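You operate a simulated robot arm through the tools that you are given. There is no shell and no other tool. Be economical: measure what you need, move in short steps, check, and stop when the job is done.

The job below is to be done with a simulated robot arm. You get a single attempt, and the scene is never put back.

Task
Pump the wide brass bush clean, stand it to drip, mop the deck.
Fine: flush it on the flush grid; it ends on the drip grid; mop the water deck with the orange mop pad and put it back.
Where things are to end (x, y in the base frame): wide brass bush within 60 mm of [420, -1050].

Only the result counts: the job must be done as asked and must still hold three seconds after the hand-in. Knocking over, shifting, dropping, spilling or breaking anything else fails it.

Robot
A 6-joint arm with a two-finger parallel gripper on a trunk, on a base that drives. Base frame: it is fixed to the floor where the robot stands at the start and does not move with it; the origin is under the middle of the robot, x ahead of it, y to its left, z up; the surface under the hand at the start is at about z = 800. Units: mm, degrees, N and s.
With the tool pointing down near the work surface it reaches from about 180 to 840 mm from the robot's upright axis, wherever it stands. Its first joint turns from -166.0 to 166.0 degrees. Places, roughly: orange basket [500, -2500, 750]; pump lever [600, 200, 1200]; top of the drip grid [500, -1100, 800]; top of the flush grid [600, 0, 800]; top of the water deck [500, -100, 800]; water deck [500, -100, 400]; yellow mop pad [500, -2250, 750]. Payload 3.91 kg.
Tool frame: the origin (TCP) lies between the finger pads and is the grasp point; the fingertips stand 30 mm ahead of it; z points along the fingers, y is the line along which they close. Largest opening 110 mm; finger width 20, thickness 10; the body of the gripper, 48 by 112 mm, starts 55 mm behind the TCP.
Orientation is that of the tool frame in the base frame, as [roll, pitch, yaw] about the fixed x, y, z axes, in that order (R = Rz(yaw) Ry(pitch) Rx(roll)). With the fingers straight down and closing along the base's y, the tool's x points along the base's -x, its y along +y and its z along -z.

Tools
- The arm moves only by the tool drive_tool. Its argument "plan" is text: rows parted by semicolons, each of 7 numbers parted by spaces: the shift along the tool's x, y, z in units of 50 mm (1.0 is 50 mm), then the turn, a rotation vector about the tool's x, y, z in units of 6 degrees (1.0 is 6 degrees), then the opening, from 0 (shut) to 1 (fully open). In form: x y z rx ry rz fingers; .... A call has 1 to 8 rows; each row shifts and turns the commanded pose from where the row before left it, along the tool's axes as they then stand. A call with a number of a shift or a turn outside -1 to 1 is refused whole. A row lasts 0.2 s, in which the tool goes at most 50 mm and 8.6 degrees; a call with a longer step from one row to the next is refused whole, and so is a gripper value outside its range. A pose out of reach is approached as far as the arm can. The call stops where the force on the tool passes 90 N (or 10 N more than at its start, if that is more) or the arm is blocked; 0.2 s more then pass. Each finger travels about 108 mm/s and halts on what it meets, pressing with about 30 N; the grip force reading is that of the motor and also rises with nothing between the fingers. The clock runs only during rows and for 0.2 s after the last one: add rows that do not move to give the fingers time. It gives the time, the measured TCP pose, the force on the tool (base axes), the opening and the grip force at its end, in the units of the frame above (readings bear some noise), with the torque about the TCP (base axes, N m) and any sound that the robot's microphone picked up.
- Cameras (640 x 400 px; columns grow to the right, rows downward): "scene" is now at [-95.5, -24.1, 1531.2]; the picture's right is [-0.27, -0.96, 0.00], its down [-0.71, 0.20, -0.68] and it looks along [0.65, -0.18, -0.73] (base axes); focal length 278 px, centre (320, 200). "wrist" rides on the gripper at [77, 7, -115] in the tool frame; the picture's right is [-0.09, 1.00, 0.00], its down [-0.80, -0.07, -0.59] and it looks along [-0.59, -0.05, 0.80] (tool axes); focal length 270 px, centre (320, 200).
- grab_frame(camera): a new picture of that camera. It takes no simulated time.
- move_column(by): slides the trunk up (or, below 0, down) by that many mm; the arm and the scene camera ride with it, the base frame stays. It gives what a move gives, with no picture.
- drive_base(legs): drives the robot by 1 to 6 legs, each [ahead, left, turn to the left] in mm, mm and degrees, along the robot's own axes; the way and the turn of a leg run together, so that a leg with both is an arc; at most 1500 mm and 180 degrees a leg. The arm and the cameras ride along, it lands a little off, and it stops where it bumps. It gives what a move gives.
- pan_tilt(pan, tilt): turns the head with the scene camera to pan (to the left, within 86 degrees either way) and tilt (down, from -29 to 69), counted from straight ahead of the robot. It gives what a move gives.
- measure_at(camera, pixels): for up to 12 pixels [column, row] of the newest picture of that camera ("zoom" is the newest enlarged one), the place [x, y, z] in the base frame of the surface seen there, good to about 2 mm, but the place of the scene camera against the robot may be out by one fixed shift of up to 12 mm in any direction. It takes no simulated time.
- zoom(camera, box): a new picture of the part [left, top, right, bottom] of that camera's present view, enlarged. It takes no simulated time.
- job_done(): hands the job in; it is judged then, once.

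Keep the steps short. Do not move on a guess: measure, check each grasp and each placing, and mend mistakes. In all there are 80 turns and 68 pictures (those below and enlarged ones count). Leave the gripper open and the arm clear of the work at the hand-in unless told otherwise, and finish with a single line.

The tools are called after "Call:" by a JSON object that holds its "fn" and its "kwargs". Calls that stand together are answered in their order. drive_tool: Moves the arm, as the interface text tells. Its arguments: {"type":"object","properties":{"plan":{"type":"string"}},"required":["plan"]} The other tools are called the same way: move_column (by) slides the trunk up or down; drive_base (legs) drives the base; pan_tilt (pan, tilt) turns the head that bears the scene camera; grab_frame (camera) takes a picture; measure_at (camera, pixels) gives the place of the surface under pixels of a picture; zoom (camera, box) takes an enlarged picture of a part of a camera's view; job_done () hands the job in.

At the start:

```text
time_s: 0.0
position: [435.8, -50.5, 1000.0]
tool_rot: [180.0, -0.1, 180.0]
wrist_force: [-0.2, -0.5, -0.8]
wrist_torque: [-0.02, 0.01, 0.01]
gripper_width: 110.2
grip_force: 0.0
trunk travel left (down, up): [-475.0, 65.0]
robot x, y, heading: [-1.6, -2.4, 0.2]
head pan, tilt: [-15.8, 47.2]
```

scene: 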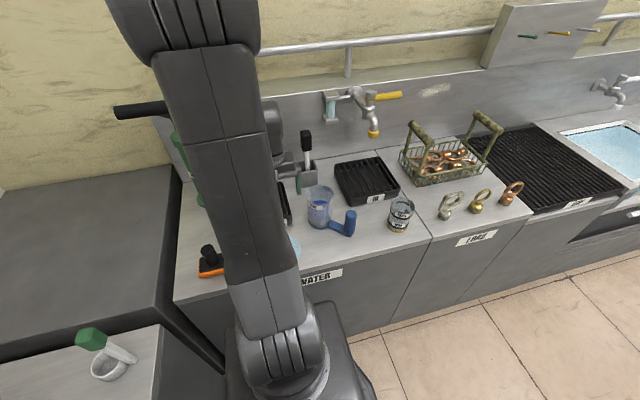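
wrist: 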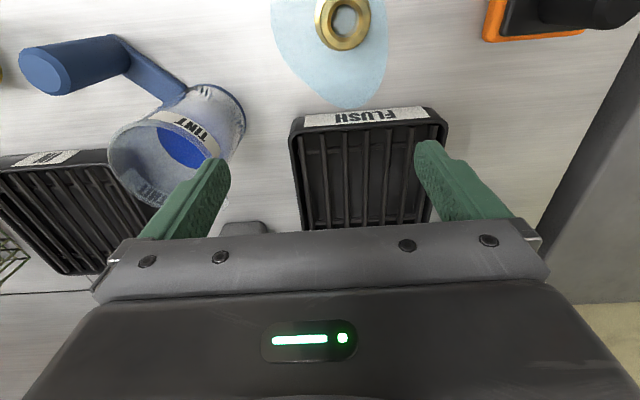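

I see a brass ring near wrist pixel (343,22) in a puddle, the flush grid below it, and an orange mop at the upper right. I'll measure these and look around with a tilted head.

Call:
{"fn": "measure_at", "kwargs": {"camera": "wrist", "pixels": [[343, 22], [343, 3], [318, 22], [369, 22], [343, 47], [300, 125], [435, 125], [370, 180], [330, 70], [490, 35], [580, 35], [180, 150]]}}

Call:
{"fn": "zoom", "kwargs": {"camera": "scene", "box": [100, 60, 420, 300]}}

Call:
{"fn": "zoom", "kwargs": {"camera": "scene", "box": [320, 60, 640, 260]}}

```text
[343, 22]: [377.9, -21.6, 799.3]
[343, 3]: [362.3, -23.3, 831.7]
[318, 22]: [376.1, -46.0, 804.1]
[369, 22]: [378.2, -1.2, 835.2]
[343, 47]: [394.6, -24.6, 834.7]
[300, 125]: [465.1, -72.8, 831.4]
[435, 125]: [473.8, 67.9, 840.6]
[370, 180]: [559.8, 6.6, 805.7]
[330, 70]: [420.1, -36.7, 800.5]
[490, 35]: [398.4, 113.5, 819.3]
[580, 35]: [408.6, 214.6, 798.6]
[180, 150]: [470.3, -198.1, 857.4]
```

```text
1.67 times, centred on (260, 180) of scene
```

zoom: 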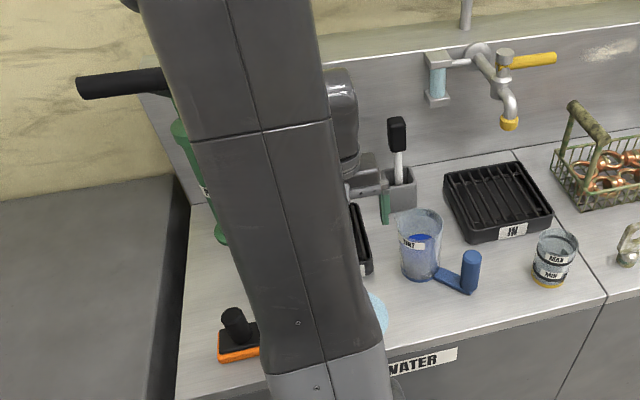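

```text
2.00 times, centred on (480, 160) of scene
```

zoom: 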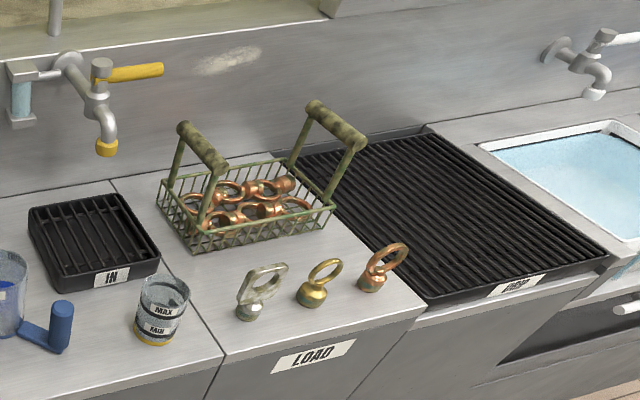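

The arm hides the pump and flush grid. I'll turn the head left, and zoom on the bush with the wrist camera.

Call:
{"fn": "zoom", "kwargs": {"camera": "wrist", "box": [240, 0, 480, 150]}}

Call:
{"fn": "pan_tilt", "kwargs": {"pan": 25, "tilt": 35}}

Call:
{"fn": "grab_frame", "kwargs": {"camera": "scene"}}

```text
2.67 times, centred on (360, 75) of wrist
```

zoom: 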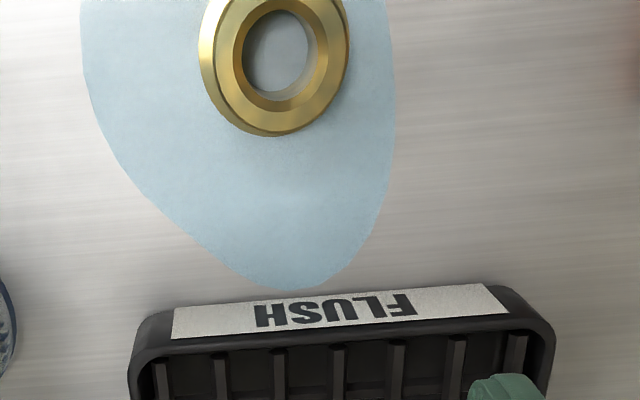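

```text
time_s: 1.1
position: [436.4, -49.4, 999.8]
tool_rot: [-180.0, 0.0, -180.0]
wrist_force: [0.4, 0.4, 0.1]
wrist_torque: [0.0, 0.02, -0.03]
gripper_width: 110.1
grip_force: 0.1
trunk travel left (down, up): [-475.0, 65.0]
robot x, y, heading: [0.1, 1.2, 0.1]
head pan, tilt: [25.0, 35.0]
```

```text
62 pictures are left
```

scene: 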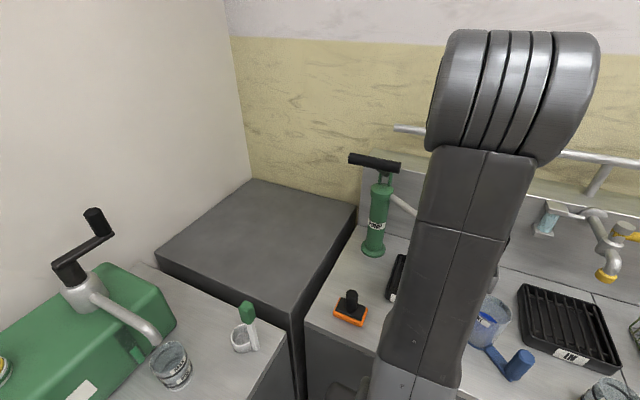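

The green pump with the black T-handle is at about (374,162). I'll zoom in and measure.

Call:
{"fn": "zoom", "kwargs": {"camera": "scene", "box": [300, 130, 460, 340]}}

Call:
{"fn": "measure_at", "kwargs": {"camera": "scene", "pixels": [[351, 158], [374, 162], [398, 167], [385, 178], [379, 195], [378, 225], [372, 250], [400, 205], [348, 310], [352, 298], [337, 314], [360, 322]]}}

```text
1.90 times, centred on (380, 235) of scene
```

zoom: 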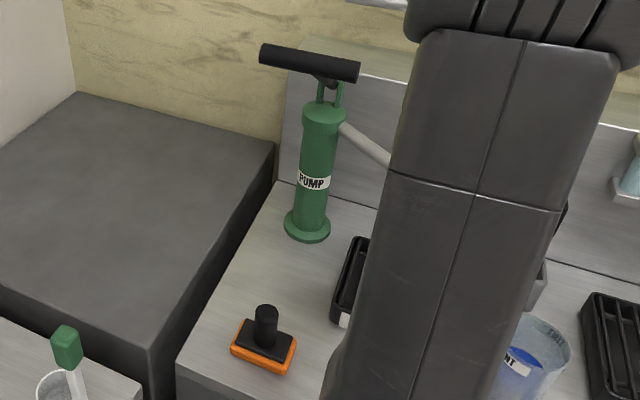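

```text
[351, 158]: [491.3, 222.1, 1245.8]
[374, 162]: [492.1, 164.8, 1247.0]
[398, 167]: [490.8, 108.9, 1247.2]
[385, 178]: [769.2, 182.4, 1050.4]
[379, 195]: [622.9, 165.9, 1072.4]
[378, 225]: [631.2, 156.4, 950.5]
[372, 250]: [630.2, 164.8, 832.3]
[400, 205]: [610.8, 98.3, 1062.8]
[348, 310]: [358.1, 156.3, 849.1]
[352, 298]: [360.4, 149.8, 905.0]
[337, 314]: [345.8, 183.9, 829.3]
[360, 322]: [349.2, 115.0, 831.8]
```

Bush centre is about (377,-24), top z≈835. I'll pull the hand back 60 mm above it for a better look.

Call:
{"fn": "drive_tool", "kwargs": {"plan": "0.6 0.25 0 0 0 0 1; 0.6 0.25 0 0 0 0 1; 0 0 0 0 0 0 1"}}

Call:
{"fn": "grab_frame", "kwargs": {"camera": "wrist"}}

Call:
{"fn": "grab_frame", "kwargs": {"camera": "scene"}}

```text
time_s: 1.9
position: [375.7, -24.9, 1000.9]
tool_rot: [-180.0, 0.0, -180.0]
wrist_force: [0.1, 0.3, 0.4]
wrist_torque: [-0.02, -0.02, -0.03]
gripper_width: 109.9
grip_force: 0.0
trunk travel left (down, up): [-475.0, 65.0]
robot x, y, heading: [1.0, -2.6, 0.0]
head pan, tilt: [25.0, 35.0]
```

```text
60 pictures are left
```

wrist: 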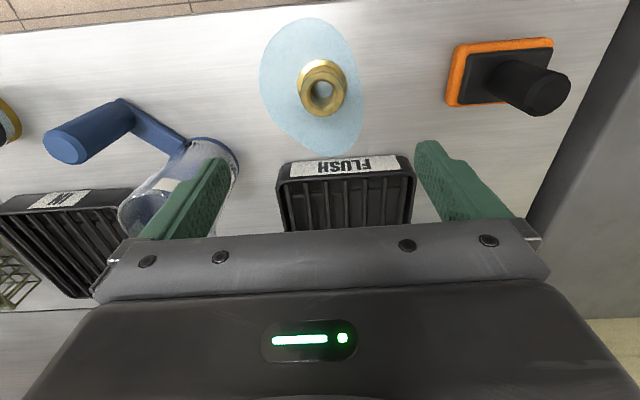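

```text
59 pictures are left
```

scene: 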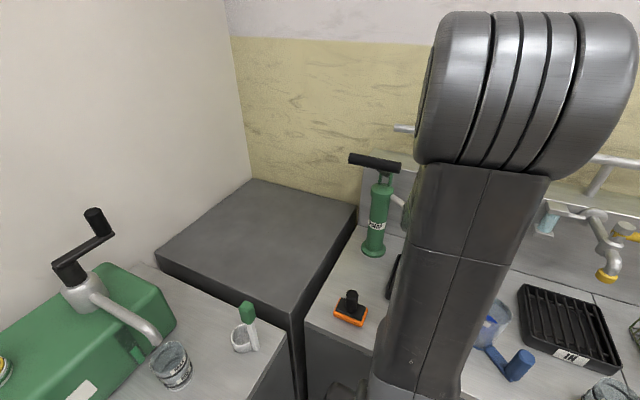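

Zooming on the bush to read its shape and measure the rims.

Call:
{"fn": "zoom", "kwargs": {"camera": "wrist", "box": [250, 10, 410, 110]}}

Call:
{"fn": "measure_at", "kwargs": {"camera": "zoom", "pixels": [[290, 205], [200, 290], [390, 290], [290, 450], [190, 300], [400, 240], [300, 260], [230, 300], [300, 395], [290, 220], [370, 320], [240, 370]]}}

```text
4.00 times, centred on (330, 60) of wrist
```

zoom: 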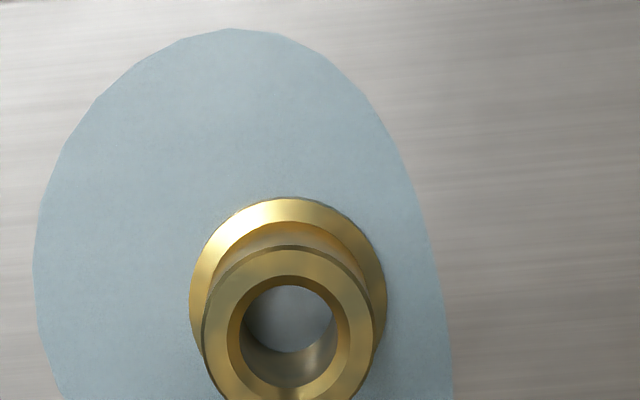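

```text
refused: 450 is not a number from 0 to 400
```

Call:
{"fn": "measure_at", "kwargs": {"camera": "zoom", "pixels": [[290, 205], [198, 290], [382, 290], [290, 260], [212, 330], [365, 330], [290, 395], [290, 320], [150, 60], [50, 300], [440, 330], [230, 35]]}}

Call:
{"fn": "measure_at", "kwargs": {"camera": "wrist", "pixels": [[323, 115], [315, 154], [262, 75], [365, 110], [290, 170], [410, 170], [290, 220], [405, 222], [456, 45], [550, 45], [450, 100], [540, 85]]}}

```text
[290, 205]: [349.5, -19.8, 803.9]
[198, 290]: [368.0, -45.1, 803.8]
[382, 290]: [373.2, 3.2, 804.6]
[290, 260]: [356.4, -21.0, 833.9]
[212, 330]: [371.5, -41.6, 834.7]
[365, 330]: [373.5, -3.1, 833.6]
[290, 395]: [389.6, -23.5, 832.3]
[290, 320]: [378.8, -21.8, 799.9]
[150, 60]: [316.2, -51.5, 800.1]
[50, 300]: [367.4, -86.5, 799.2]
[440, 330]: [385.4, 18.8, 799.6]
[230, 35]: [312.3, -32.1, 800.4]
```

```text
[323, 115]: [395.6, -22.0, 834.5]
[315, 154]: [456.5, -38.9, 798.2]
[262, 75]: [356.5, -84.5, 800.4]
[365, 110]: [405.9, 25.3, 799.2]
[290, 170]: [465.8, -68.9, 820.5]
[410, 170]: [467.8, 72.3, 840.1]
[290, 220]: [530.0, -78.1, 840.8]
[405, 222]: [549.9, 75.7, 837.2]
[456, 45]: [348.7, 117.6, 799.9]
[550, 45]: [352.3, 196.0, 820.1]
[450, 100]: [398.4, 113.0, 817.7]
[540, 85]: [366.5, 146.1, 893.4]
```

Bush: flange ⌀50 at the deck, body ⌀~42, top z 834, centre (374,-22). I'll move the hand right to see the spout over the flush grid.

Call:
{"fn": "drive_tool", "kwargs": {"plan": "0 -0.95 0 0 0 0 1; 0 -0.95 0 0 0 0 1; 0 -0.95 0 0 0 0 1; 0 -0.95 0 0 0 0 1; 0 -0.95 0 0 0 0 1; 0 -0.95 0 0 0 0 1; 0 -0.95 0 0 0 0 1"}}

Call:
{"fn": "pan_tilt", "kwargs": {"pan": 12, "tilt": 40}}

Call:
{"fn": "grab_frame", "kwargs": {"camera": "scene"}}

```text
time_s: 3.5
position: [375.8, -356.9, 997.9]
tool_rot: [179.8, -0.1, -180.0]
wrist_force: [-0.3, -0.3, 0.5]
wrist_torque: [0.05, -0.05, -0.01]
gripper_width: 110.0
grip_force: 0.1
trunk travel left (down, up): [-475.0, 65.0]
robot x, y, heading: [0.4, -1.8, 0.1]
head pan, tilt: [25.0, 35.0]
```

```text
time_s: 4.2
position: [377.3, -355.4, 998.6]
tool_rot: [-180.0, -0.1, -180.0]
wrist_force: [-0.4, 0.0, -0.5]
wrist_torque: [0.0, -0.01, 0.0]
gripper_width: 109.9
grip_force: 0.0
trunk travel left (down, up): [-475.0, 65.0]
robot x, y, heading: [-0.0, -0.8, 0.0]
head pan, tilt: [12.0, 40.0]
```

```text
57 pictures are left
```

scene: 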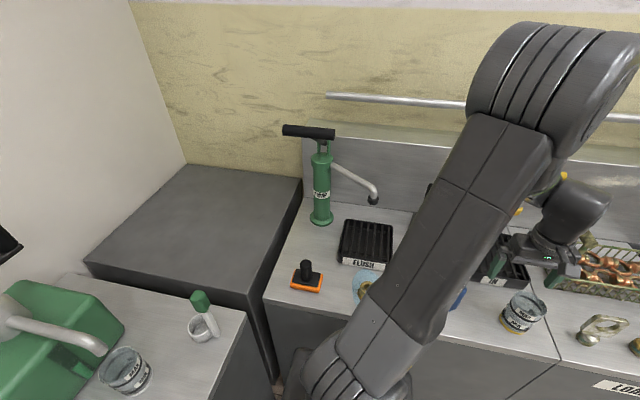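

Spout is visible at about (374,198). Zooming and measuring.

Call:
{"fn": "zoom", "kwargs": {"camera": "scene", "box": [260, 110, 420, 310]}}

Call:
{"fn": "measure_at", "kwargs": {"camera": "scene", "pixels": [[374, 202], [374, 196], [340, 170], [284, 130], [308, 132], [334, 135], [326, 147], [317, 147], [342, 257], [391, 225], [347, 222], [388, 262]]}}

```text
2.00 times, centred on (340, 210) of scene
```

zoom: 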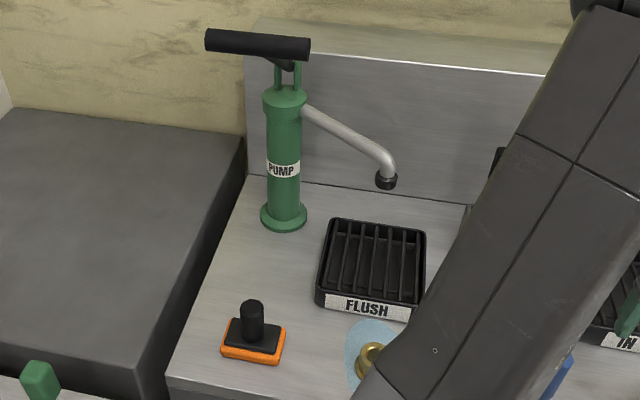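

```text
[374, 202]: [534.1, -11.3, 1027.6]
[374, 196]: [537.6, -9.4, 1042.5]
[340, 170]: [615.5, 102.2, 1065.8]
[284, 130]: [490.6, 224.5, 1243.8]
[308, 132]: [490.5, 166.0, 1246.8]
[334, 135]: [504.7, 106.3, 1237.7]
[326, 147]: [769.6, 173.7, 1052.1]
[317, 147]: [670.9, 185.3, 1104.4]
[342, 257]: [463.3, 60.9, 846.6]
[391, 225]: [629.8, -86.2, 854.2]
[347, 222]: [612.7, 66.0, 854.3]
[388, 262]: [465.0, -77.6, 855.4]
```

Spout outlet sits at ~(540,-10,1020), so a vertical hand would hit it over the grid. I'll grasp the bush with the tool tilted ~42° forward so the wrist stays in front of the spout. Going back over the bush while tilting.

Call:
{"fn": "drive_tool", "kwargs": {"plan": "0 0.95 0 0 -1 0 1; 0 0.95 0 0 -1 0 1; 0 0.95 0 0 -1 0 1; 0 0.95 0 0 -1 0 1; 0 0.95 0 0 -1 0 1; 0 0.95 0 0 -1 0 1; 0 0.95 0 0 -1 0 1; 0 0 0 0 0 0 1"}}

Call:
{"fn": "grab_frame", "kwargs": {"camera": "wrist"}}

```text
time_s: 6.0
position: [375.6, -26.9, 998.6]
tool_rot: [180.0, 42.1, -179.9]
wrist_force: [0.8, 0.0, -0.3]
wrist_torque: [0.01, -0.02, -0.04]
gripper_width: 109.9
grip_force: 0.0
trunk travel left (down, up): [-475.0, 65.0]
robot x, y, heading: [1.1, -1.0, 0.2]
head pan, tilt: [12.0, 40.0]
```

```text
55 pictures are left
```

wrist: 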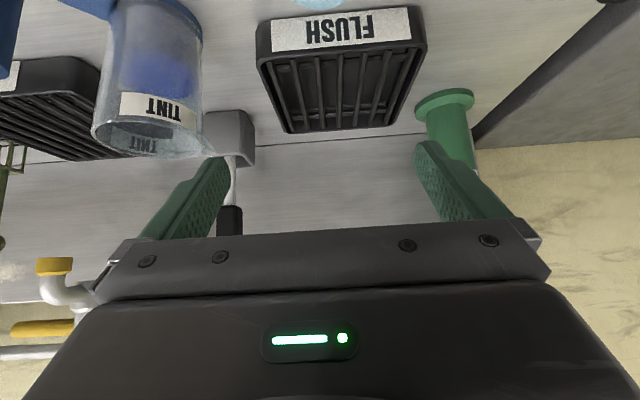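

Good view of the grid; measuring rim corners and slat tops.

Call:
{"fn": "measure_at", "kwargs": {"camera": "wrist", "pixels": [[262, 62], [424, 48], [288, 130], [395, 122], [341, 60], [343, 90], [345, 75], [316, 90], [368, 88], [445, 95], [165, 110], [150, 100]]}}

Call:
{"fn": "zoom", "kwargs": {"camera": "wrist", "box": [240, 0, 440, 140]}}

```text
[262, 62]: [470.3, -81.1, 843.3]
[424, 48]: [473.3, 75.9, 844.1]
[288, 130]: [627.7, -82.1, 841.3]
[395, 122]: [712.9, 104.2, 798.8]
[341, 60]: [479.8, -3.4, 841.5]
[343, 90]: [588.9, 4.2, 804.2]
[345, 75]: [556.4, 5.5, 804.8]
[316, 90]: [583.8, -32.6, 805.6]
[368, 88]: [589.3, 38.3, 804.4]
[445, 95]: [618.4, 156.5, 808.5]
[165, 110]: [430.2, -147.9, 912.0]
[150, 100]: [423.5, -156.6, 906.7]
```

```text
2.86 times, centred on (340, 70) of wrist
```

zoom: 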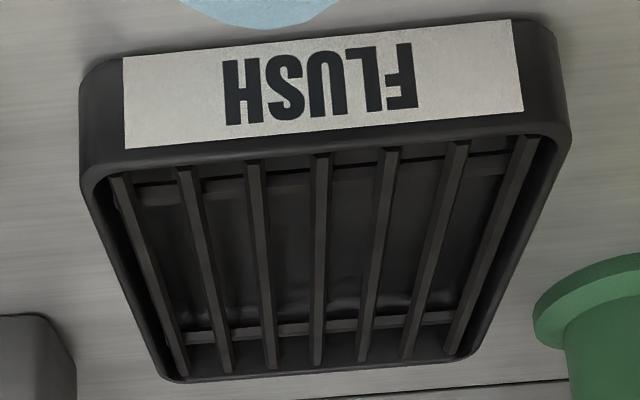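

Call:
{"fn": "measure_at", "kwargs": {"camera": "zoom", "pixels": [[322, 180], [320, 240], [318, 290], [260, 240], [378, 240], [437, 240], [200, 240], [318, 330]]}}

Call:
{"fn": "drive_tool", "kwargs": {"plan": "0.4 0.04 -0.37 0 0 0 1; 0.67 0.04 0.74 0 0 0 1; 0.67 0 0.74 0 0 0 1; 0 0 0 0 0 0 1"}}

```text
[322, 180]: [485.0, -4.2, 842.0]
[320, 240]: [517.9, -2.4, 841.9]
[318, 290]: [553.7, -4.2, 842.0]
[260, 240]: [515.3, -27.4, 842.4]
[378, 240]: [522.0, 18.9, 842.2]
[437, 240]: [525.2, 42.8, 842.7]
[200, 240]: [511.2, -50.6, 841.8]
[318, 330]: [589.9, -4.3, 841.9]
```

```text
time_s: 7.0
position: [364.3, -14.4, 899.2]
tool_rot: [179.0, 44.2, 179.4]
wrist_force: [-0.8, -0.1, -0.1]
wrist_torque: [0.02, -0.05, 0.04]
gripper_width: 109.9
grip_force: 0.1
out of reach, approached as far as the arm can: row 2
trunk travel left (down, up): [-475.0, 65.0]
robot x, y, heading: [0.0, -1.2, -0.1]
head pan, tilt: [12.0, 40.0]
```

Slat tops are z 842. The tilted pose is near the arm's inner limit, so I'll back the base up 180 mm.

Call:
{"fn": "drive_base", "kwargs": {"legs": [[-180, 0, 0]]}}

Call:
{"fn": "drive_tool", "kwargs": {"plan": "0 0 0 0 0 0 1; 0 0 0 0 0 0 1"}}

```text
time_s: 8.5
position: [184.7, -14.6, 899.1]
tool_rot: [179.1, 44.0, 179.5]
wrist_force: [0.6, -0.2, -0.4]
wrist_torque: [0.02, 0.02, 0.0]
gripper_width: 109.9
grip_force: 0.0
trunk travel left (down, up): [-475.0, 65.0]
robot x, y, heading: [-181.1, 1.2, 0.0]
head pan, tilt: [12.0, 40.0]
```

```text
time_s: 9.1
position: [187.3, -13.9, 899.1]
tool_rot: [179.0, 44.2, 179.5]
wrist_force: [-0.9, 0.0, 0.4]
wrist_torque: [0.02, -0.05, -0.02]
gripper_width: 110.2
grip_force: 0.0
trunk travel left (down, up): [-475.0, 65.0]
robot x, y, heading: [-182.0, -1.9, 0.3]
head pan, tilt: [12.0, 40.0]
```

Move forward 130 mm and check the pose.

Call:
{"fn": "drive_tool", "kwargs": {"plan": "-0.62 0 0.6 0 0 0 1; -0.62 0 0.6 0 0 0 1; -0.62 0 0.6 0 0 0 1; 0 0 0 0 0 0 1"}}

Call:
{"fn": "grab_frame", "kwargs": {"camera": "wrist"}}

```text
time_s: 10.1
position: [314.9, -14.8, 896.8]
tool_rot: [179.1, 44.1, 179.5]
wrist_force: [0.0, 0.5, 0.3]
wrist_torque: [0.01, 0.01, -0.01]
gripper_width: 110.0
grip_force: 0.0
trunk travel left (down, up): [-475.0, 65.0]
robot x, y, heading: [-183.2, -2.2, 0.3]
head pan, tilt: [12.0, 40.0]
```

```text
53 pictures are left
```

wrist: 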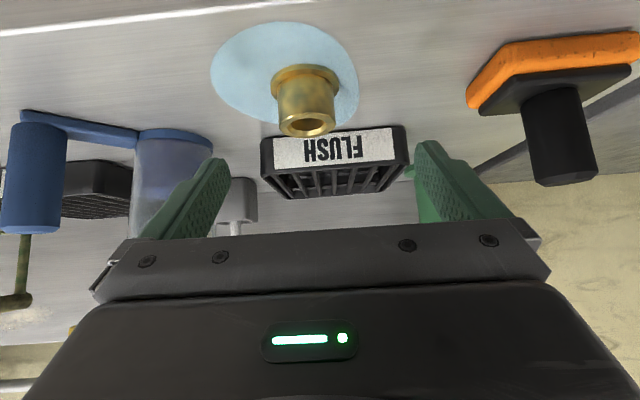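

Call:
{"fn": "measure_at", "kwargs": {"camera": "wrist", "pixels": [[307, 133], [279, 120], [336, 118], [306, 100], [283, 95], [332, 95], [306, 72]]}}

```text
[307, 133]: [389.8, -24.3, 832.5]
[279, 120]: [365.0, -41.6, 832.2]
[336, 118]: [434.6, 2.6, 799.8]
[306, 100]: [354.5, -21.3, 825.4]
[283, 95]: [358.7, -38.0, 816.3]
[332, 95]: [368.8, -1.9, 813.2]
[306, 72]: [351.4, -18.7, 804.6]
```

Bush centre (373,-22) confirmed. Advancing along the tool axis to straddle it.

Call:
{"fn": "drive_tool", "kwargs": {"plan": "0.09 -0.15 0.2 0 0 0 1; 0.05 0 0.63 0 0 0 1; 0.04 0 0.63 0 0 0 1; 0 0 0 0 0 0 1"}}

Call:
{"fn": "grab_frame", "kwargs": {"camera": "wrist"}}

```text
time_s: 11.1
position: [359.4, -20.1, 838.6]
tool_rot: [179.0, 44.1, 179.5]
wrist_force: [-0.3, -0.3, 0.2]
wrist_torque: [0.0, 0.01, 0.0]
gripper_width: 109.9
grip_force: 0.1
trunk travel left (down, up): [-475.0, 65.0]
robot x, y, heading: [-179.5, 2.5, 0.1]
head pan, tilt: [12.0, 40.0]
```

```text
52 pictures are left
```

wrist: 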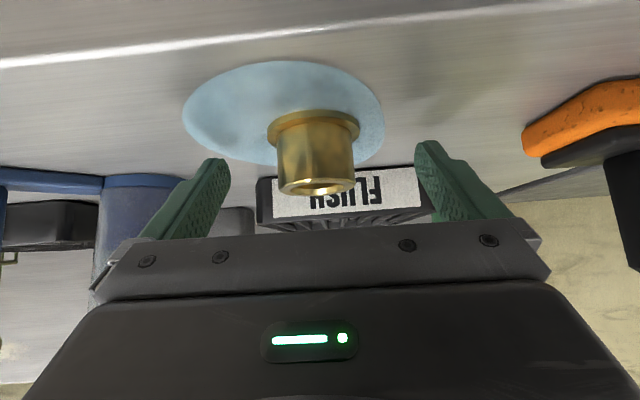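

Centred between fingers. Closing.

Call:
{"fn": "drive_tool", "kwargs": {"plan": "0 0 0 0 0 0 0.4; 0 0 0 0 0 0 0.2; 0 0 0 0 0 0 0; 0 0 0 0 0 0 0; 0 0 0 0 0 0 0"}}

```text
time_s: 12.3
position: [359.4, -20.5, 839.1]
tool_rot: [179.0, 44.0, 179.6]
wrist_force: [0.5, 0.4, 1.7]
wrist_torque: [-0.07, -0.01, 0.0]
gripper_width: 43.1
grip_force: 29.9
trunk travel left (down, up): [-475.0, 65.0]
robot x, y, heading: [-183.6, 2.7, -0.2]
head pan, tilt: [12.0, 40.0]
```

Gripped at 43 mm. Lifting straight up 70 mm and checking.

Call:
{"fn": "drive_tool", "kwargs": {"plan": "-0.487 0 -0.503 0 0 0 0; -0.487 0 -0.503 0 0 0 0; 0 0 0 0 0 0 0"}}

Call:
{"fn": "grab_frame", "kwargs": {"camera": "wrist"}}

```text
time_s: 13.1
position: [359.7, -21.5, 912.0]
tool_rot: [179.1, 44.1, 179.6]
wrist_force: [0.5, 0.6, -1.3]
wrist_torque: [0.02, 0.06, -0.02]
gripper_width: 42.7
grip_force: 30.4
trunk travel left (down, up): [-475.0, 65.0]
robot x, y, heading: [-178.4, -1.1, -0.1]
head pan, tilt: [12.0, 40.0]
```

```text
51 pictures are left
```

wrist: 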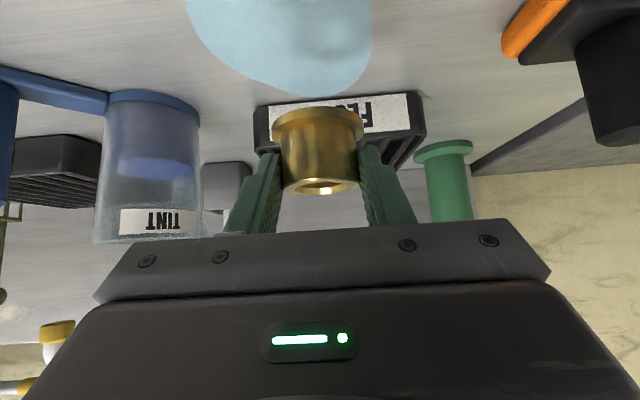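

Bush held. Carrying it forward low (bush bottom ~856) under the spout to (543,-5).

Call:
{"fn": "drive_tool", "kwargs": {"plan": "0.23 0.1 0.24 0 0 0 0; -0.6 0.1 0.585 0 0 0 0; -0.6 0.1 0.585 0 0 0 0; -0.6 0.03 0.585 0 0 0 0; -0.6 0 0.585 0 0 0 0; 0 0 0 0 0 0 0"}}

Call:
{"fn": "grab_frame", "kwargs": {"camera": "wrist"}}

Call:
{"fn": "grab_frame", "kwargs": {"camera": "scene"}}

```text
time_s: 14.5
position: [499.9, -10.1, 902.3]
tool_rot: [178.0, 44.4, 179.4]
wrist_force: [0.0, -0.2, -0.1]
wrist_torque: [-0.01, -0.02, -0.03]
gripper_width: 42.8
grip_force: 29.6
out of reach, approached as far as the arm can: row 5
trunk travel left (down, up): [-475.0, 65.0]
robot x, y, heading: [-177.3, 2.8, 0.2]
head pan, tilt: [12.0, 40.0]
```

```text
50 pictures are left
```

wrist: 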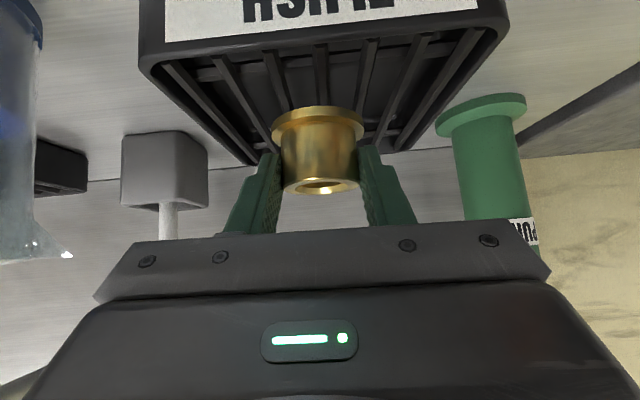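

```text
49 pictures are left
```

scene: 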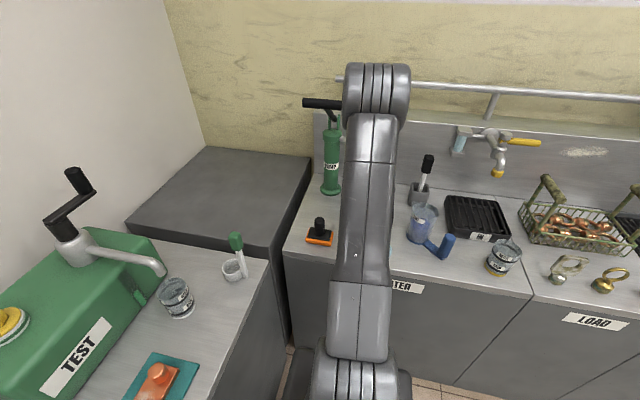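

Arm at its far limit. Retract 70 mm, then drive the base ahead 100 mm.

Call:
{"fn": "drive_tool", "kwargs": {"plan": "0.5 0 -0.49 0 0 0 0; 0.5 0 -0.49 0 0 0 0; 0 0 0 0 0 0 0"}}

Call:
{"fn": "drive_base", "kwargs": {"legs": [[80, 0, 0]]}}

```text
time_s: 15.3
position: [429.3, -9.9, 903.0]
tool_rot: [179.0, 44.2, 179.6]
wrist_force: [0.0, 0.1, -2.0]
wrist_torque: [-0.02, 0.04, -0.01]
gripper_width: 42.7
grip_force: 30.7
trunk travel left (down, up): [-475.0, 65.0]
robot x, y, heading: [-179.1, 2.5, 0.0]
head pan, tilt: [12.0, 40.0]
```

```text
time_s: 16.4
position: [508.1, -8.5, 902.3]
tool_rot: [179.1, 44.0, 179.6]
wrist_force: [-0.2, 0.8, -1.7]
wrist_torque: [-0.02, 0.04, -0.01]
gripper_width: 43.0
grip_force: 30.5
trunk travel left (down, up): [-475.0, 65.0]
robot x, y, heading: [-101.9, 1.2, 0.3]
head pan, tilt: [12.0, 40.0]
```

Call:
{"fn": "drive_tool", "kwargs": {"plan": "-0.316 0.07 0.306 0 0 0 0; 0.167 0 0.172 0 0 0 0; 0 0 0 0 0 0 0"}}

Call:
{"fn": "grab_frame", "kwargs": {"camera": "wrist"}}

```text
time_s: 17.2
position: [529.5, -4.8, 889.7]
tool_rot: [179.1, 44.1, 179.6]
wrist_force: [-0.2, 0.2, -2.0]
wrist_torque: [0.03, 0.06, -0.01]
gripper_width: 42.8
grip_force: 30.0
trunk travel left (down, up): [-475.0, 65.0]
robot x, y, heading: [-97.5, 2.2, 0.1]
head pan, tilt: [12.0, 40.0]
```

```text
48 pictures are left
```

wrist: 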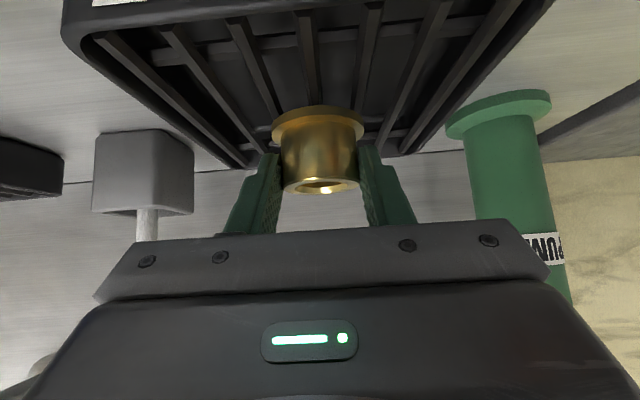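

Lower ~8 mm in small steps, watching force.

Call:
{"fn": "drive_tool", "kwargs": {"plan": "0.056 0 0.057 0 0 0 0; 0.042 0 0.043 0 0 0 0; 0.014 0 0.0144 0 0 0 0; 0 0 0 0 0 0 0"}}

```text
time_s: 18.2
position: [529.1, -4.5, 884.0]
tool_rot: [179.1, 44.2, 179.5]
wrist_force: [1.3, 1.3, 3.9]
wrist_torque: [-0.06, -0.14, 0.05]
gripper_width: 42.8
grip_force: 29.3
trunk travel left (down, up): [-475.0, 65.0]
robot x, y, heading: [-101.2, 0.6, 0.3]
head pan, tilt: [12.0, 40.0]
```

Contact felt (+4 N). Opening and backing out along the tool axis.

Call:
{"fn": "drive_tool", "kwargs": {"plan": "0 0 0 0 0 0 0.5; 0 0 0 0 0 0 0.8; 0 0 0 0 0 0 1; 0 0 0 0 0 0 1; 0 0 -0.8 0 0 0 1; 0 0 -0.8 0 0 0 1; 0 0 0 0 0 0 1"}}

Call:
{"fn": "grab_frame", "kwargs": {"camera": "wrist"}}

```text
time_s: 19.8
position: [475.7, -5.7, 943.8]
tool_rot: [179.1, 44.0, 179.6]
wrist_force: [0.8, -0.2, -0.4]
wrist_torque: [0.0, -0.04, -0.01]
gripper_width: 109.9
grip_force: 0.0
trunk travel left (down, up): [-475.0, 65.0]
robot x, y, heading: [-102.3, -1.6, 0.3]
head pan, tilt: [12.0, 40.0]
```

```text
47 pictures are left
```

wrist: 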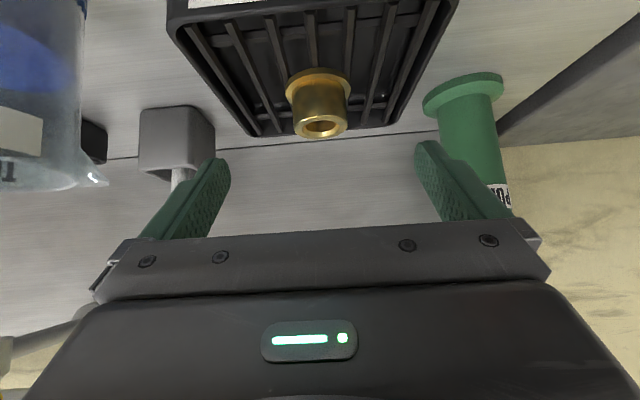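

Bush stands on the grid. Now the pump lever: I'll back off and rise to the handle level in front of it, at y≈163.

Call:
{"fn": "drive_tool", "kwargs": {"plan": "0 0 -1 0 0 0 1; 0 0 -1 0 0 0 1; -0.6 0 -0.62 0 0 0 1; -0.6 0 -0.62 0 0 0 1; -0.6 0 -0.62 0 0 0 1; -0.6 0 -0.62 0 0 0 1; -0.6 0 -0.62 0 0 0 1; 0 0 0 0 0 0 1"}}

Call:
{"fn": "grab_frame", "kwargs": {"camera": "scene"}}

```text
time_s: 21.6
position: [451.6, -28.6, 988.3]
tool_rot: [178.0, 44.3, 179.0]
wrist_force: [-0.8, 1.0, 0.3]
wrist_torque: [0.02, 0.01, -0.01]
gripper_width: 110.1
grip_force: 0.0
out of reach, approached as far as the arm can: row 1, 2, 3, 4, 5, 6, 7
trunk travel left (down, up): [-475.0, 65.0]
robot x, y, heading: [-100.0, -3.4, 0.2]
head pan, tilt: [12.0, 40.0]
```

```text
46 pictures are left
```

scene: 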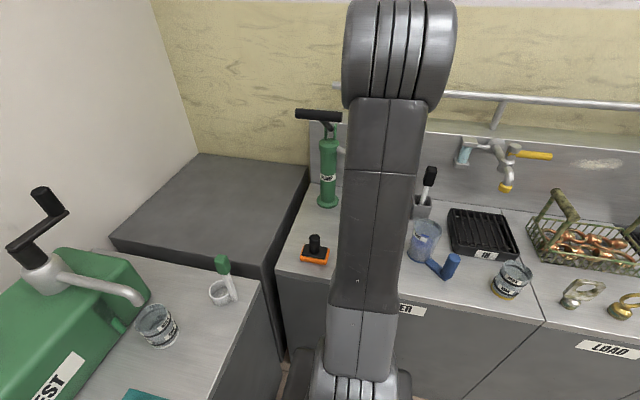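

Pose is limited with the base this close. I'll drive back 250 mm and raise the trunk 65 mm.

Call:
{"fn": "drive_base", "kwargs": {"legs": [[-250, 0, 0]]}}

Call:
{"fn": "move_column", "kwargs": {"by": 65}}

Call:
{"fn": "drive_tool", "kwargs": {"plan": "0 0.7 0 0 0 0 1; 0 0.9 0 0 0 0 1; 0 0.9 0 0 0 0 1; 0 0.9 0 0 0 0 1; 0 0 0 0 0 0 1"}}

```text
time_s: 23.4
position: [201.0, -26.0, 989.4]
tool_rot: [177.9, 44.2, 179.2]
wrist_force: [0.2, -0.3, 0.3]
wrist_torque: [-0.01, 0.01, -0.02]
gripper_width: 110.1
grip_force: 0.2
trunk travel left (down, up): [-475.0, 65.0]
robot x, y, heading: [-352.3, -1.6, 0.8]
head pan, tilt: [12.0, 40.0]
```

```text
time_s: 24.4
position: [200.4, -26.6, 1051.6]
tool_rot: [178.1, 44.2, 179.3]
wrist_force: [0.3, -0.2, -0.3]
wrist_torque: [-0.01, 0.01, -0.01]
gripper_width: 109.9
grip_force: 0.2
trunk travel left (down, up): [-540.0, 0.0]
robot x, y, heading: [-351.8, -1.7, 0.8]
head pan, tilt: [12.0, 40.0]
```

```text
time_s: 25.6
position: [200.7, -28.2, 1053.2]
tool_rot: [178.0, 44.2, 179.1]
wrist_force: [0.7, -0.3, 0.0]
wrist_torque: [0.01, -0.01, -0.01]
gripper_width: 110.1
grip_force: 0.0
out of reach, approached as far as the arm can: row 1, 2, 3, 4
trunk travel left (down, up): [-540.0, 0.0]
robot x, y, heading: [-352.6, -1.5, 0.7]
head pan, tilt: [12.0, 40.0]
```

Stuck at a joint limit; moving forward and down along the tool axis to get off it.

Call:
{"fn": "drive_tool", "kwargs": {"plan": "0 0 1 0 0 0 1; 0 0 1 0 0 0 1; 0 0 0 0 0 0 1"}}

```text
time_s: 26.4
position: [268.0, -22.4, 980.0]
tool_rot: [177.9, 44.2, 179.3]
wrist_force: [0.7, 0.0, 0.5]
wrist_torque: [-0.02, 0.03, -0.01]
gripper_width: 110.1
grip_force: 0.0
trunk travel left (down, up): [-540.0, 0.0]
robot x, y, heading: [-349.9, -2.4, 0.7]
head pan, tilt: [12.0, 40.0]
```

Works. I'll tilt the tool to horizontal (pointing forward) here, a better pose for the high handle.

Call:
{"fn": "drive_tool", "kwargs": {"plan": "0 0 0 0 -1 0 1; 0 0 0 0 -1 0 1; 0 0 0 0 -1 0 1; 0 0 0 0 -1 0 1; 0 0 0 0 -1 0 1; 0 0 0 0 -1 0 1; 0 0 0 0 -1 0 1; 0 0 0 0 -0.6 0 1"}}

Call:
{"fn": "drive_tool", "kwargs": {"plan": "-0.9 0.5 0 0 0 0 1; -0.9 0.5 0 0 0 0 1; -0.9 0.5 0 0 0 0 1; -0.9 0.5 0 0 0 0 1; -0.9 0.5 0 0 0 0 1; 0 0.5 0 0 0 0 1; 0 0.5 0 0 0 0 1; 0 0.2 0 0 0 0 1"}}

```text
time_s: 28.2
position: [269.9, -24.2, 983.7]
tool_rot: [94.6, 88.5, 95.3]
wrist_force: [-0.8, 0.1, -0.1]
wrist_torque: [-0.03, -0.01, 0.01]
gripper_width: 109.9
grip_force: 0.0
trunk travel left (down, up): [-540.0, 0.0]
robot x, y, heading: [-354.0, -4.9, 0.6]
head pan, tilt: [12.0, 40.0]
```

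```text
refused: row 1 steps farther than a row can; nothing moved
```

Call:
{"fn": "drive_tool", "kwargs": {"plan": "-0.8 0.55 0 0 0 0 1; -0.8 0.55 0 0 0 0 1; -0.8 0.55 0 0 0 0 1; -0.8 0.55 0 0 0 0 1; -0.8 0.55 0 0 0 0 1; -0.8 0.55 0 0 0 0 1; 0 0.45 0 0 0 0 1; 0 0 0 0 0 0 1"}}

Call:
{"fn": "grab_frame", "kwargs": {"camera": "wrist"}}

Call:
{"fn": "grab_frame", "kwargs": {"camera": "scene"}}

```text
time_s: 30.1
position: [270.6, 160.8, 1227.1]
tool_rot: [98.0, 88.5, 98.7]
wrist_force: [-0.3, 0.4, 0.9]
wrist_torque: [0.03, -0.01, -0.03]
gripper_width: 110.2
grip_force: 0.0
trunk travel left (down, up): [-540.0, 0.0]
robot x, y, heading: [-350.9, -2.3, 0.3]
head pan, tilt: [12.0, 40.0]
```

```text
45 pictures are left
```

wrist: 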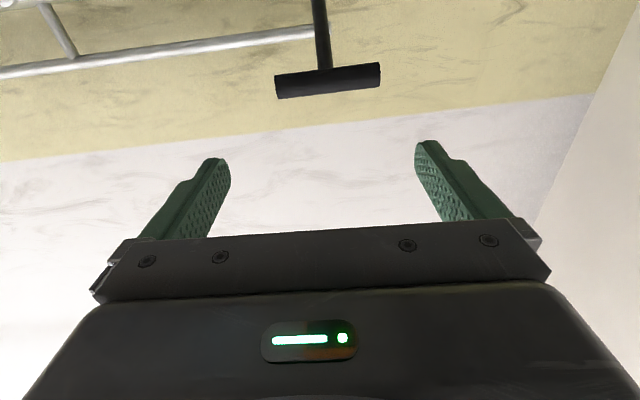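

```text
44 pictures are left
```

scene: 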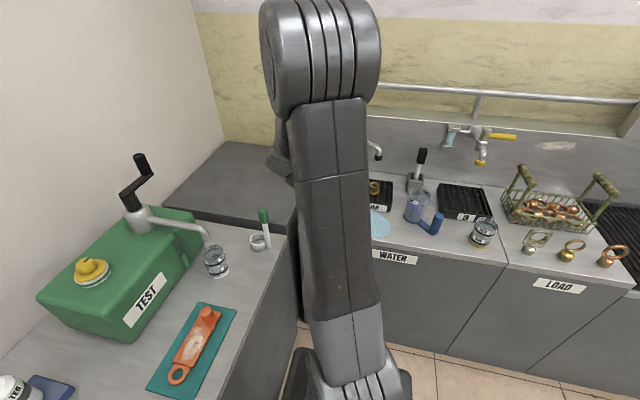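

The handle bar is seen at wrist (327,80). Measuring.

Call:
{"fn": "measure_at", "kwargs": {"camera": "wrist", "pixels": [[282, 87], [327, 80], [375, 76], [327, 73], [327, 90], [323, 50], [321, 10]]}}

```text
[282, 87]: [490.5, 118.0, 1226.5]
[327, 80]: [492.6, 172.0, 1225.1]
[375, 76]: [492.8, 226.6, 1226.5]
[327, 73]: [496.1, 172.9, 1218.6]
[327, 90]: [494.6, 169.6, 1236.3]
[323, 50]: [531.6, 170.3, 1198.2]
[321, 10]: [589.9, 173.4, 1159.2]
```

Bar centre ≈ (504,171,1227). Rolling the hand 90° so the fingers straddle the bar.

Call:
{"fn": "drive_tool", "kwargs": {"plan": "0 0.2 0 0 0 0 1; 0 0 0.2 0 0 1 1; 0 0 0.2 0 0 1 1; 0 0 0.2 0 0 1 1; 0 0 0.2 0 0 1 1; 0 0 0.2 0 0 1 1; 0 0 0.2 0 0 1 1; 0 0 0.2 0 0 1 1"}}

Call:
{"fn": "drive_tool", "kwargs": {"plan": "0 0 0.2 0 0 1 1; 0 0 0.2 0 0 1 1; 0 0 0.2 0 0 1 1; 0 0 0.2 0 0 1 1; 0 0 0.2 0 0 1 1; 0 0 0.2 0 0 1 1; 0 0 0.2 0 0 1 1; 0 0 0 0 0 1 1"}}

Call:
{"fn": "grab_frame", "kwargs": {"camera": "wrist"}}

```text
time_s: 31.9
position: [339.9, 168.1, 1228.2]
tool_rot: [90.3, 46.4, 90.8]
wrist_force: [-0.4, -0.7, -0.3]
wrist_torque: [-0.02, 0.01, -0.01]
gripper_width: 110.0
grip_force: 0.1
trunk travel left (down, up): [-540.0, 0.0]
robot x, y, heading: [-350.9, 1.8, 0.6]
head pan, tilt: [12.0, 40.0]
```

```text
time_s: 33.6
position: [408.8, 169.0, 1228.0]
tool_rot: [90.0, -1.6, 90.7]
wrist_force: [-0.3, 1.0, 0.2]
wrist_torque: [0.0, 0.0, -0.01]
gripper_width: 110.3
grip_force: 0.0
trunk travel left (down, up): [-540.0, 0.0]
robot x, y, heading: [-352.0, -1.3, 0.4]
head pan, tilt: [12.0, 40.0]
```

```text
43 pictures are left
```

wrist: 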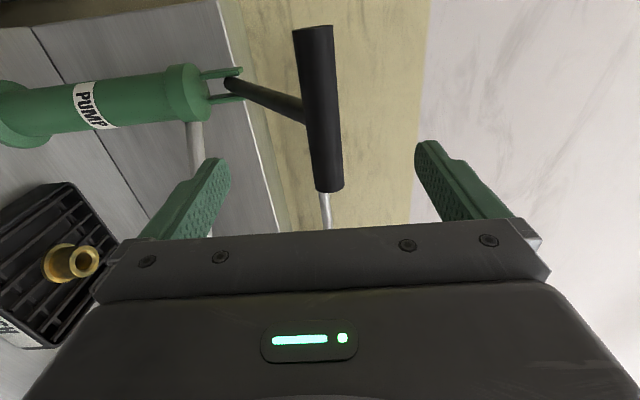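

Call:
{"fn": "measure_at", "kwargs": {"camera": "wrist", "pixels": [[230, 84], [300, 112], [318, 60], [329, 185], [320, 110], [185, 95]]}}

Call:
{"fn": "drive_tool", "kwargs": {"plan": "0 0 0.6 0 0 0 1; 0 0 0.6 0 0 0 1; 0 0 0.6 0 0 0 1; 0 0 0 0 0 0 1"}}

Call:
{"fn": "grab_frame", "kwargs": {"camera": "wrist"}}

```text
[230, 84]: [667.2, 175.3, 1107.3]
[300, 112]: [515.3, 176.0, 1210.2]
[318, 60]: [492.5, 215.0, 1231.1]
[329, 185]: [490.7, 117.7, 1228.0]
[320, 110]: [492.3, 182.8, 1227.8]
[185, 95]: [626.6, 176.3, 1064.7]
```

```text
time_s: 34.6
position: [499.6, 170.3, 1226.7]
tool_rot: [90.2, -1.5, 90.7]
wrist_force: [-0.5, 0.2, 0.1]
wrist_torque: [-0.01, -0.02, -0.03]
gripper_width: 109.9
grip_force: 0.0
trunk travel left (down, up): [-540.0, 0.0]
robot x, y, heading: [-348.8, -3.4, 0.8]
head pan, tilt: [12.0, 40.0]
```

```text
42 pictures are left
```

wrist: 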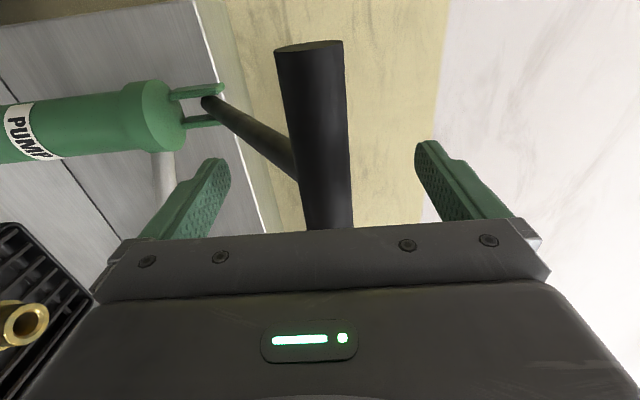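

Fingers straddle the bar. Close loosely to ~37 mm, then do a first gentle part of a down-stroke on the arc about the pivot (~(655,1107)).

Call:
{"fn": "drive_tool", "kwargs": {"plan": "0 0 0 0 0 0 0.34; 0 0 0 0 0 0 0.34; 0 0 0 0 0 0 0.34; 0 -0.48 -0.32 0 0 0 0.34; 0 -0.6 -0.28 0 0 0 0.34; 0 0 0 0 0 0 0.34"}}

Call:
{"fn": "grab_frame", "kwargs": {"camera": "wrist"}}

```text
time_s: 36.0
position: [467.8, 170.4, 1175.9]
tool_rot: [90.0, -1.5, 90.7]
wrist_force: [-6.3, -0.6, 8.0]
wrist_torque: [-0.06, -0.21, -0.06]
gripper_width: 40.9
grip_force: 3.3
trunk travel left (down, up): [-540.0, 0.0]
robot x, y, heading: [-350.3, -3.2, 0.6]
head pan, tilt: [12.0, 40.0]
```

```text
41 pictures are left
```

wrist: 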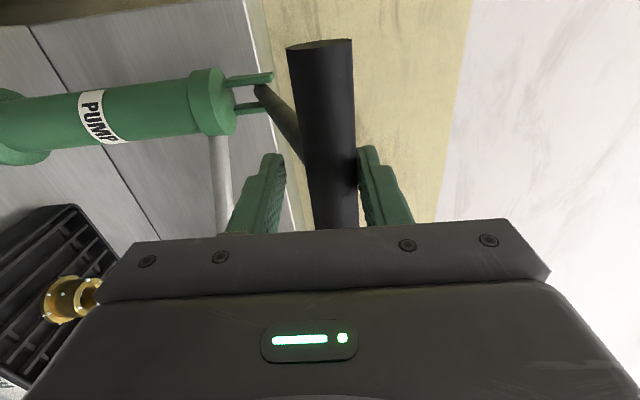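

Lever follows with ~10 N and the bush shows water sparkle. Continue the down-stroke.

Call:
{"fn": "drive_tool", "kwargs": {"plan": "0 -0.66 -0.18 0 0 0 0.34; 0 -0.66 -0.06 0 0 0 0.34; 0 -0.5 0.05 0 0 0 0.34; 0 0 0 0 0 0 0.34"}}

Call:
{"fn": "grab_frame", "kwargs": {"camera": "wrist"}}

```text
time_s: 37.0
position: [461.0, 174.9, 1080.3]
tool_rot: [90.3, -1.5, 90.6]
wrist_force: [0.6, 0.3, 0.7]
wrist_torque: [0.01, -0.03, 0.01]
gripper_width: 37.1
grip_force: 0.1
trunk travel left (down, up): [-540.0, 0.0]
robot x, y, heading: [-352.5, -3.0, 0.7]
head pan, tilt: [12.0, 40.0]
```

```text
40 pictures are left
```

wrist: 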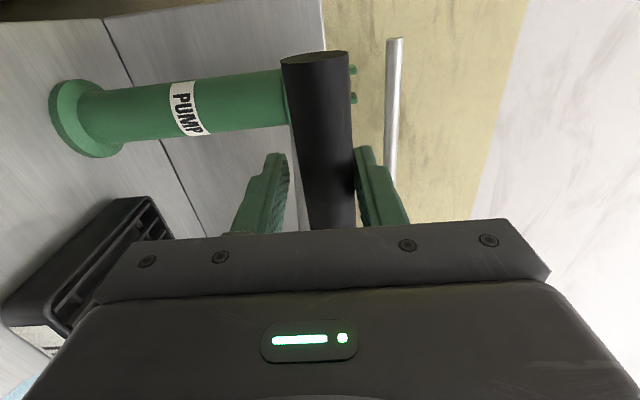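

Full down. Return the lever up along the same arc.

Call:
{"fn": "drive_tool", "kwargs": {"plan": "0 0.5 -0.05 0 0 0 0.34; 0 0.66 0.06 0 0 0 0.34; 0 0.66 0.18 0 0 0 0.34; 0 0.6 0.28 0 0 0 0.34; 0 0.48 0.32 0 0 0 0.34; 0 0 0 0 0 0 0.34"}}

Call:
{"fn": "grab_frame", "kwargs": {"camera": "wrist"}}

Call:
{"fn": "pan_tilt", "kwargs": {"pan": 2, "tilt": 35}}

Call:
{"fn": "grab_frame", "kwargs": {"camera": "scene"}}

```text
time_s: 38.5
position: [495.4, 170.1, 1228.8]
tool_rot: [90.4, -1.3, 90.7]
wrist_force: [-38.2, -1.2, -16.3]
wrist_torque: [-0.02, 1.37, 0.03]
gripper_width: 45.8
grip_force: 8.8
trunk travel left (down, up): [-540.0, 0.0]
robot x, y, heading: [-352.9, -1.6, 0.4]
head pan, tilt: [12.0, 40.0]
```

```text
39 pictures are left
```

wrist: 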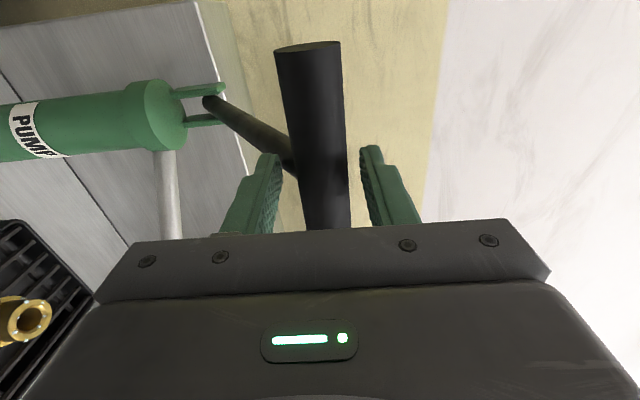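

```text
time_s: 39.2
position: [495.7, 171.0, 1229.1]
tool_rot: [90.3, -1.4, 90.8]
wrist_force: [-41.5, -0.4, -20.1]
wrist_torque: [0.03, 1.58, 0.02]
gripper_width: 47.3
grip_force: 9.6
trunk travel left (down, up): [-540.0, 0.0]
robot x, y, heading: [-356.4, -1.4, 0.5]
head pan, tilt: [2.0, 35.0]
```

```text
38 pictures are left
```

scene: 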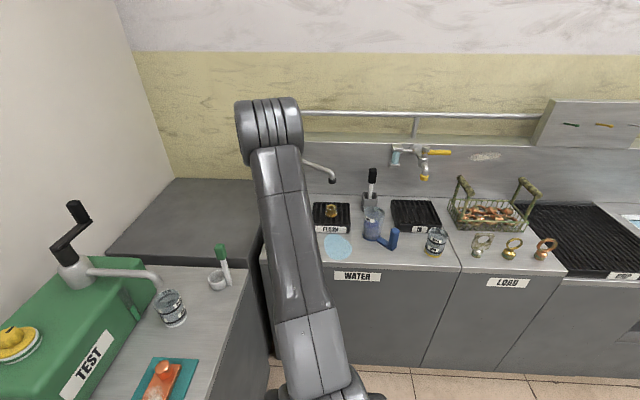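

Lever is back at its top stop. Easing off slightly, and zooming on the bush to see the state.

Call:
{"fn": "drive_tool", "kwargs": {"plan": "0 -0.08 -0.1 0 0 0 0.34; 0 0 0 0 0 0 0.34"}}

Call:
{"fn": "zoom", "kwargs": {"camera": "scene", "box": [300, 150, 380, 270]}}

Call:
{"fn": "zoom", "kwargs": {"camera": "wrist", "box": [0, 270, 100, 370]}}

```text
time_s: 39.8
position: [493.5, 170.5, 1225.7]
tool_rot: [90.1, -1.4, 90.6]
wrist_force: [-11.4, 2.2, -10.0]
wrist_torque: [0.02, 0.52, 0.01]
gripper_width: 42.8
grip_force: 5.0
trunk travel left (down, up): [-540.0, 0.0]
robot x, y, heading: [-349.6, -3.7, 0.6]
head pan, tilt: [2.0, 35.0]
```

```text
3.33 times, centred on (340, 210) of scene
```

zoom: 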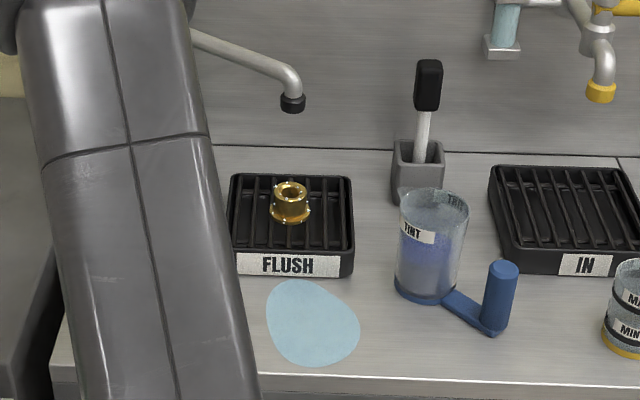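

```text
4.00 times, centred on (50, 320) of wrist
```

zoom: 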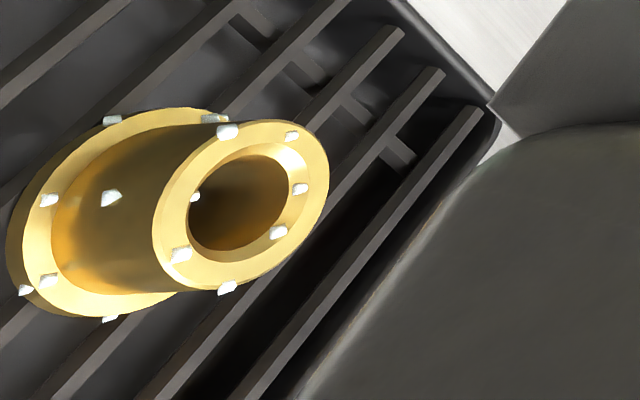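

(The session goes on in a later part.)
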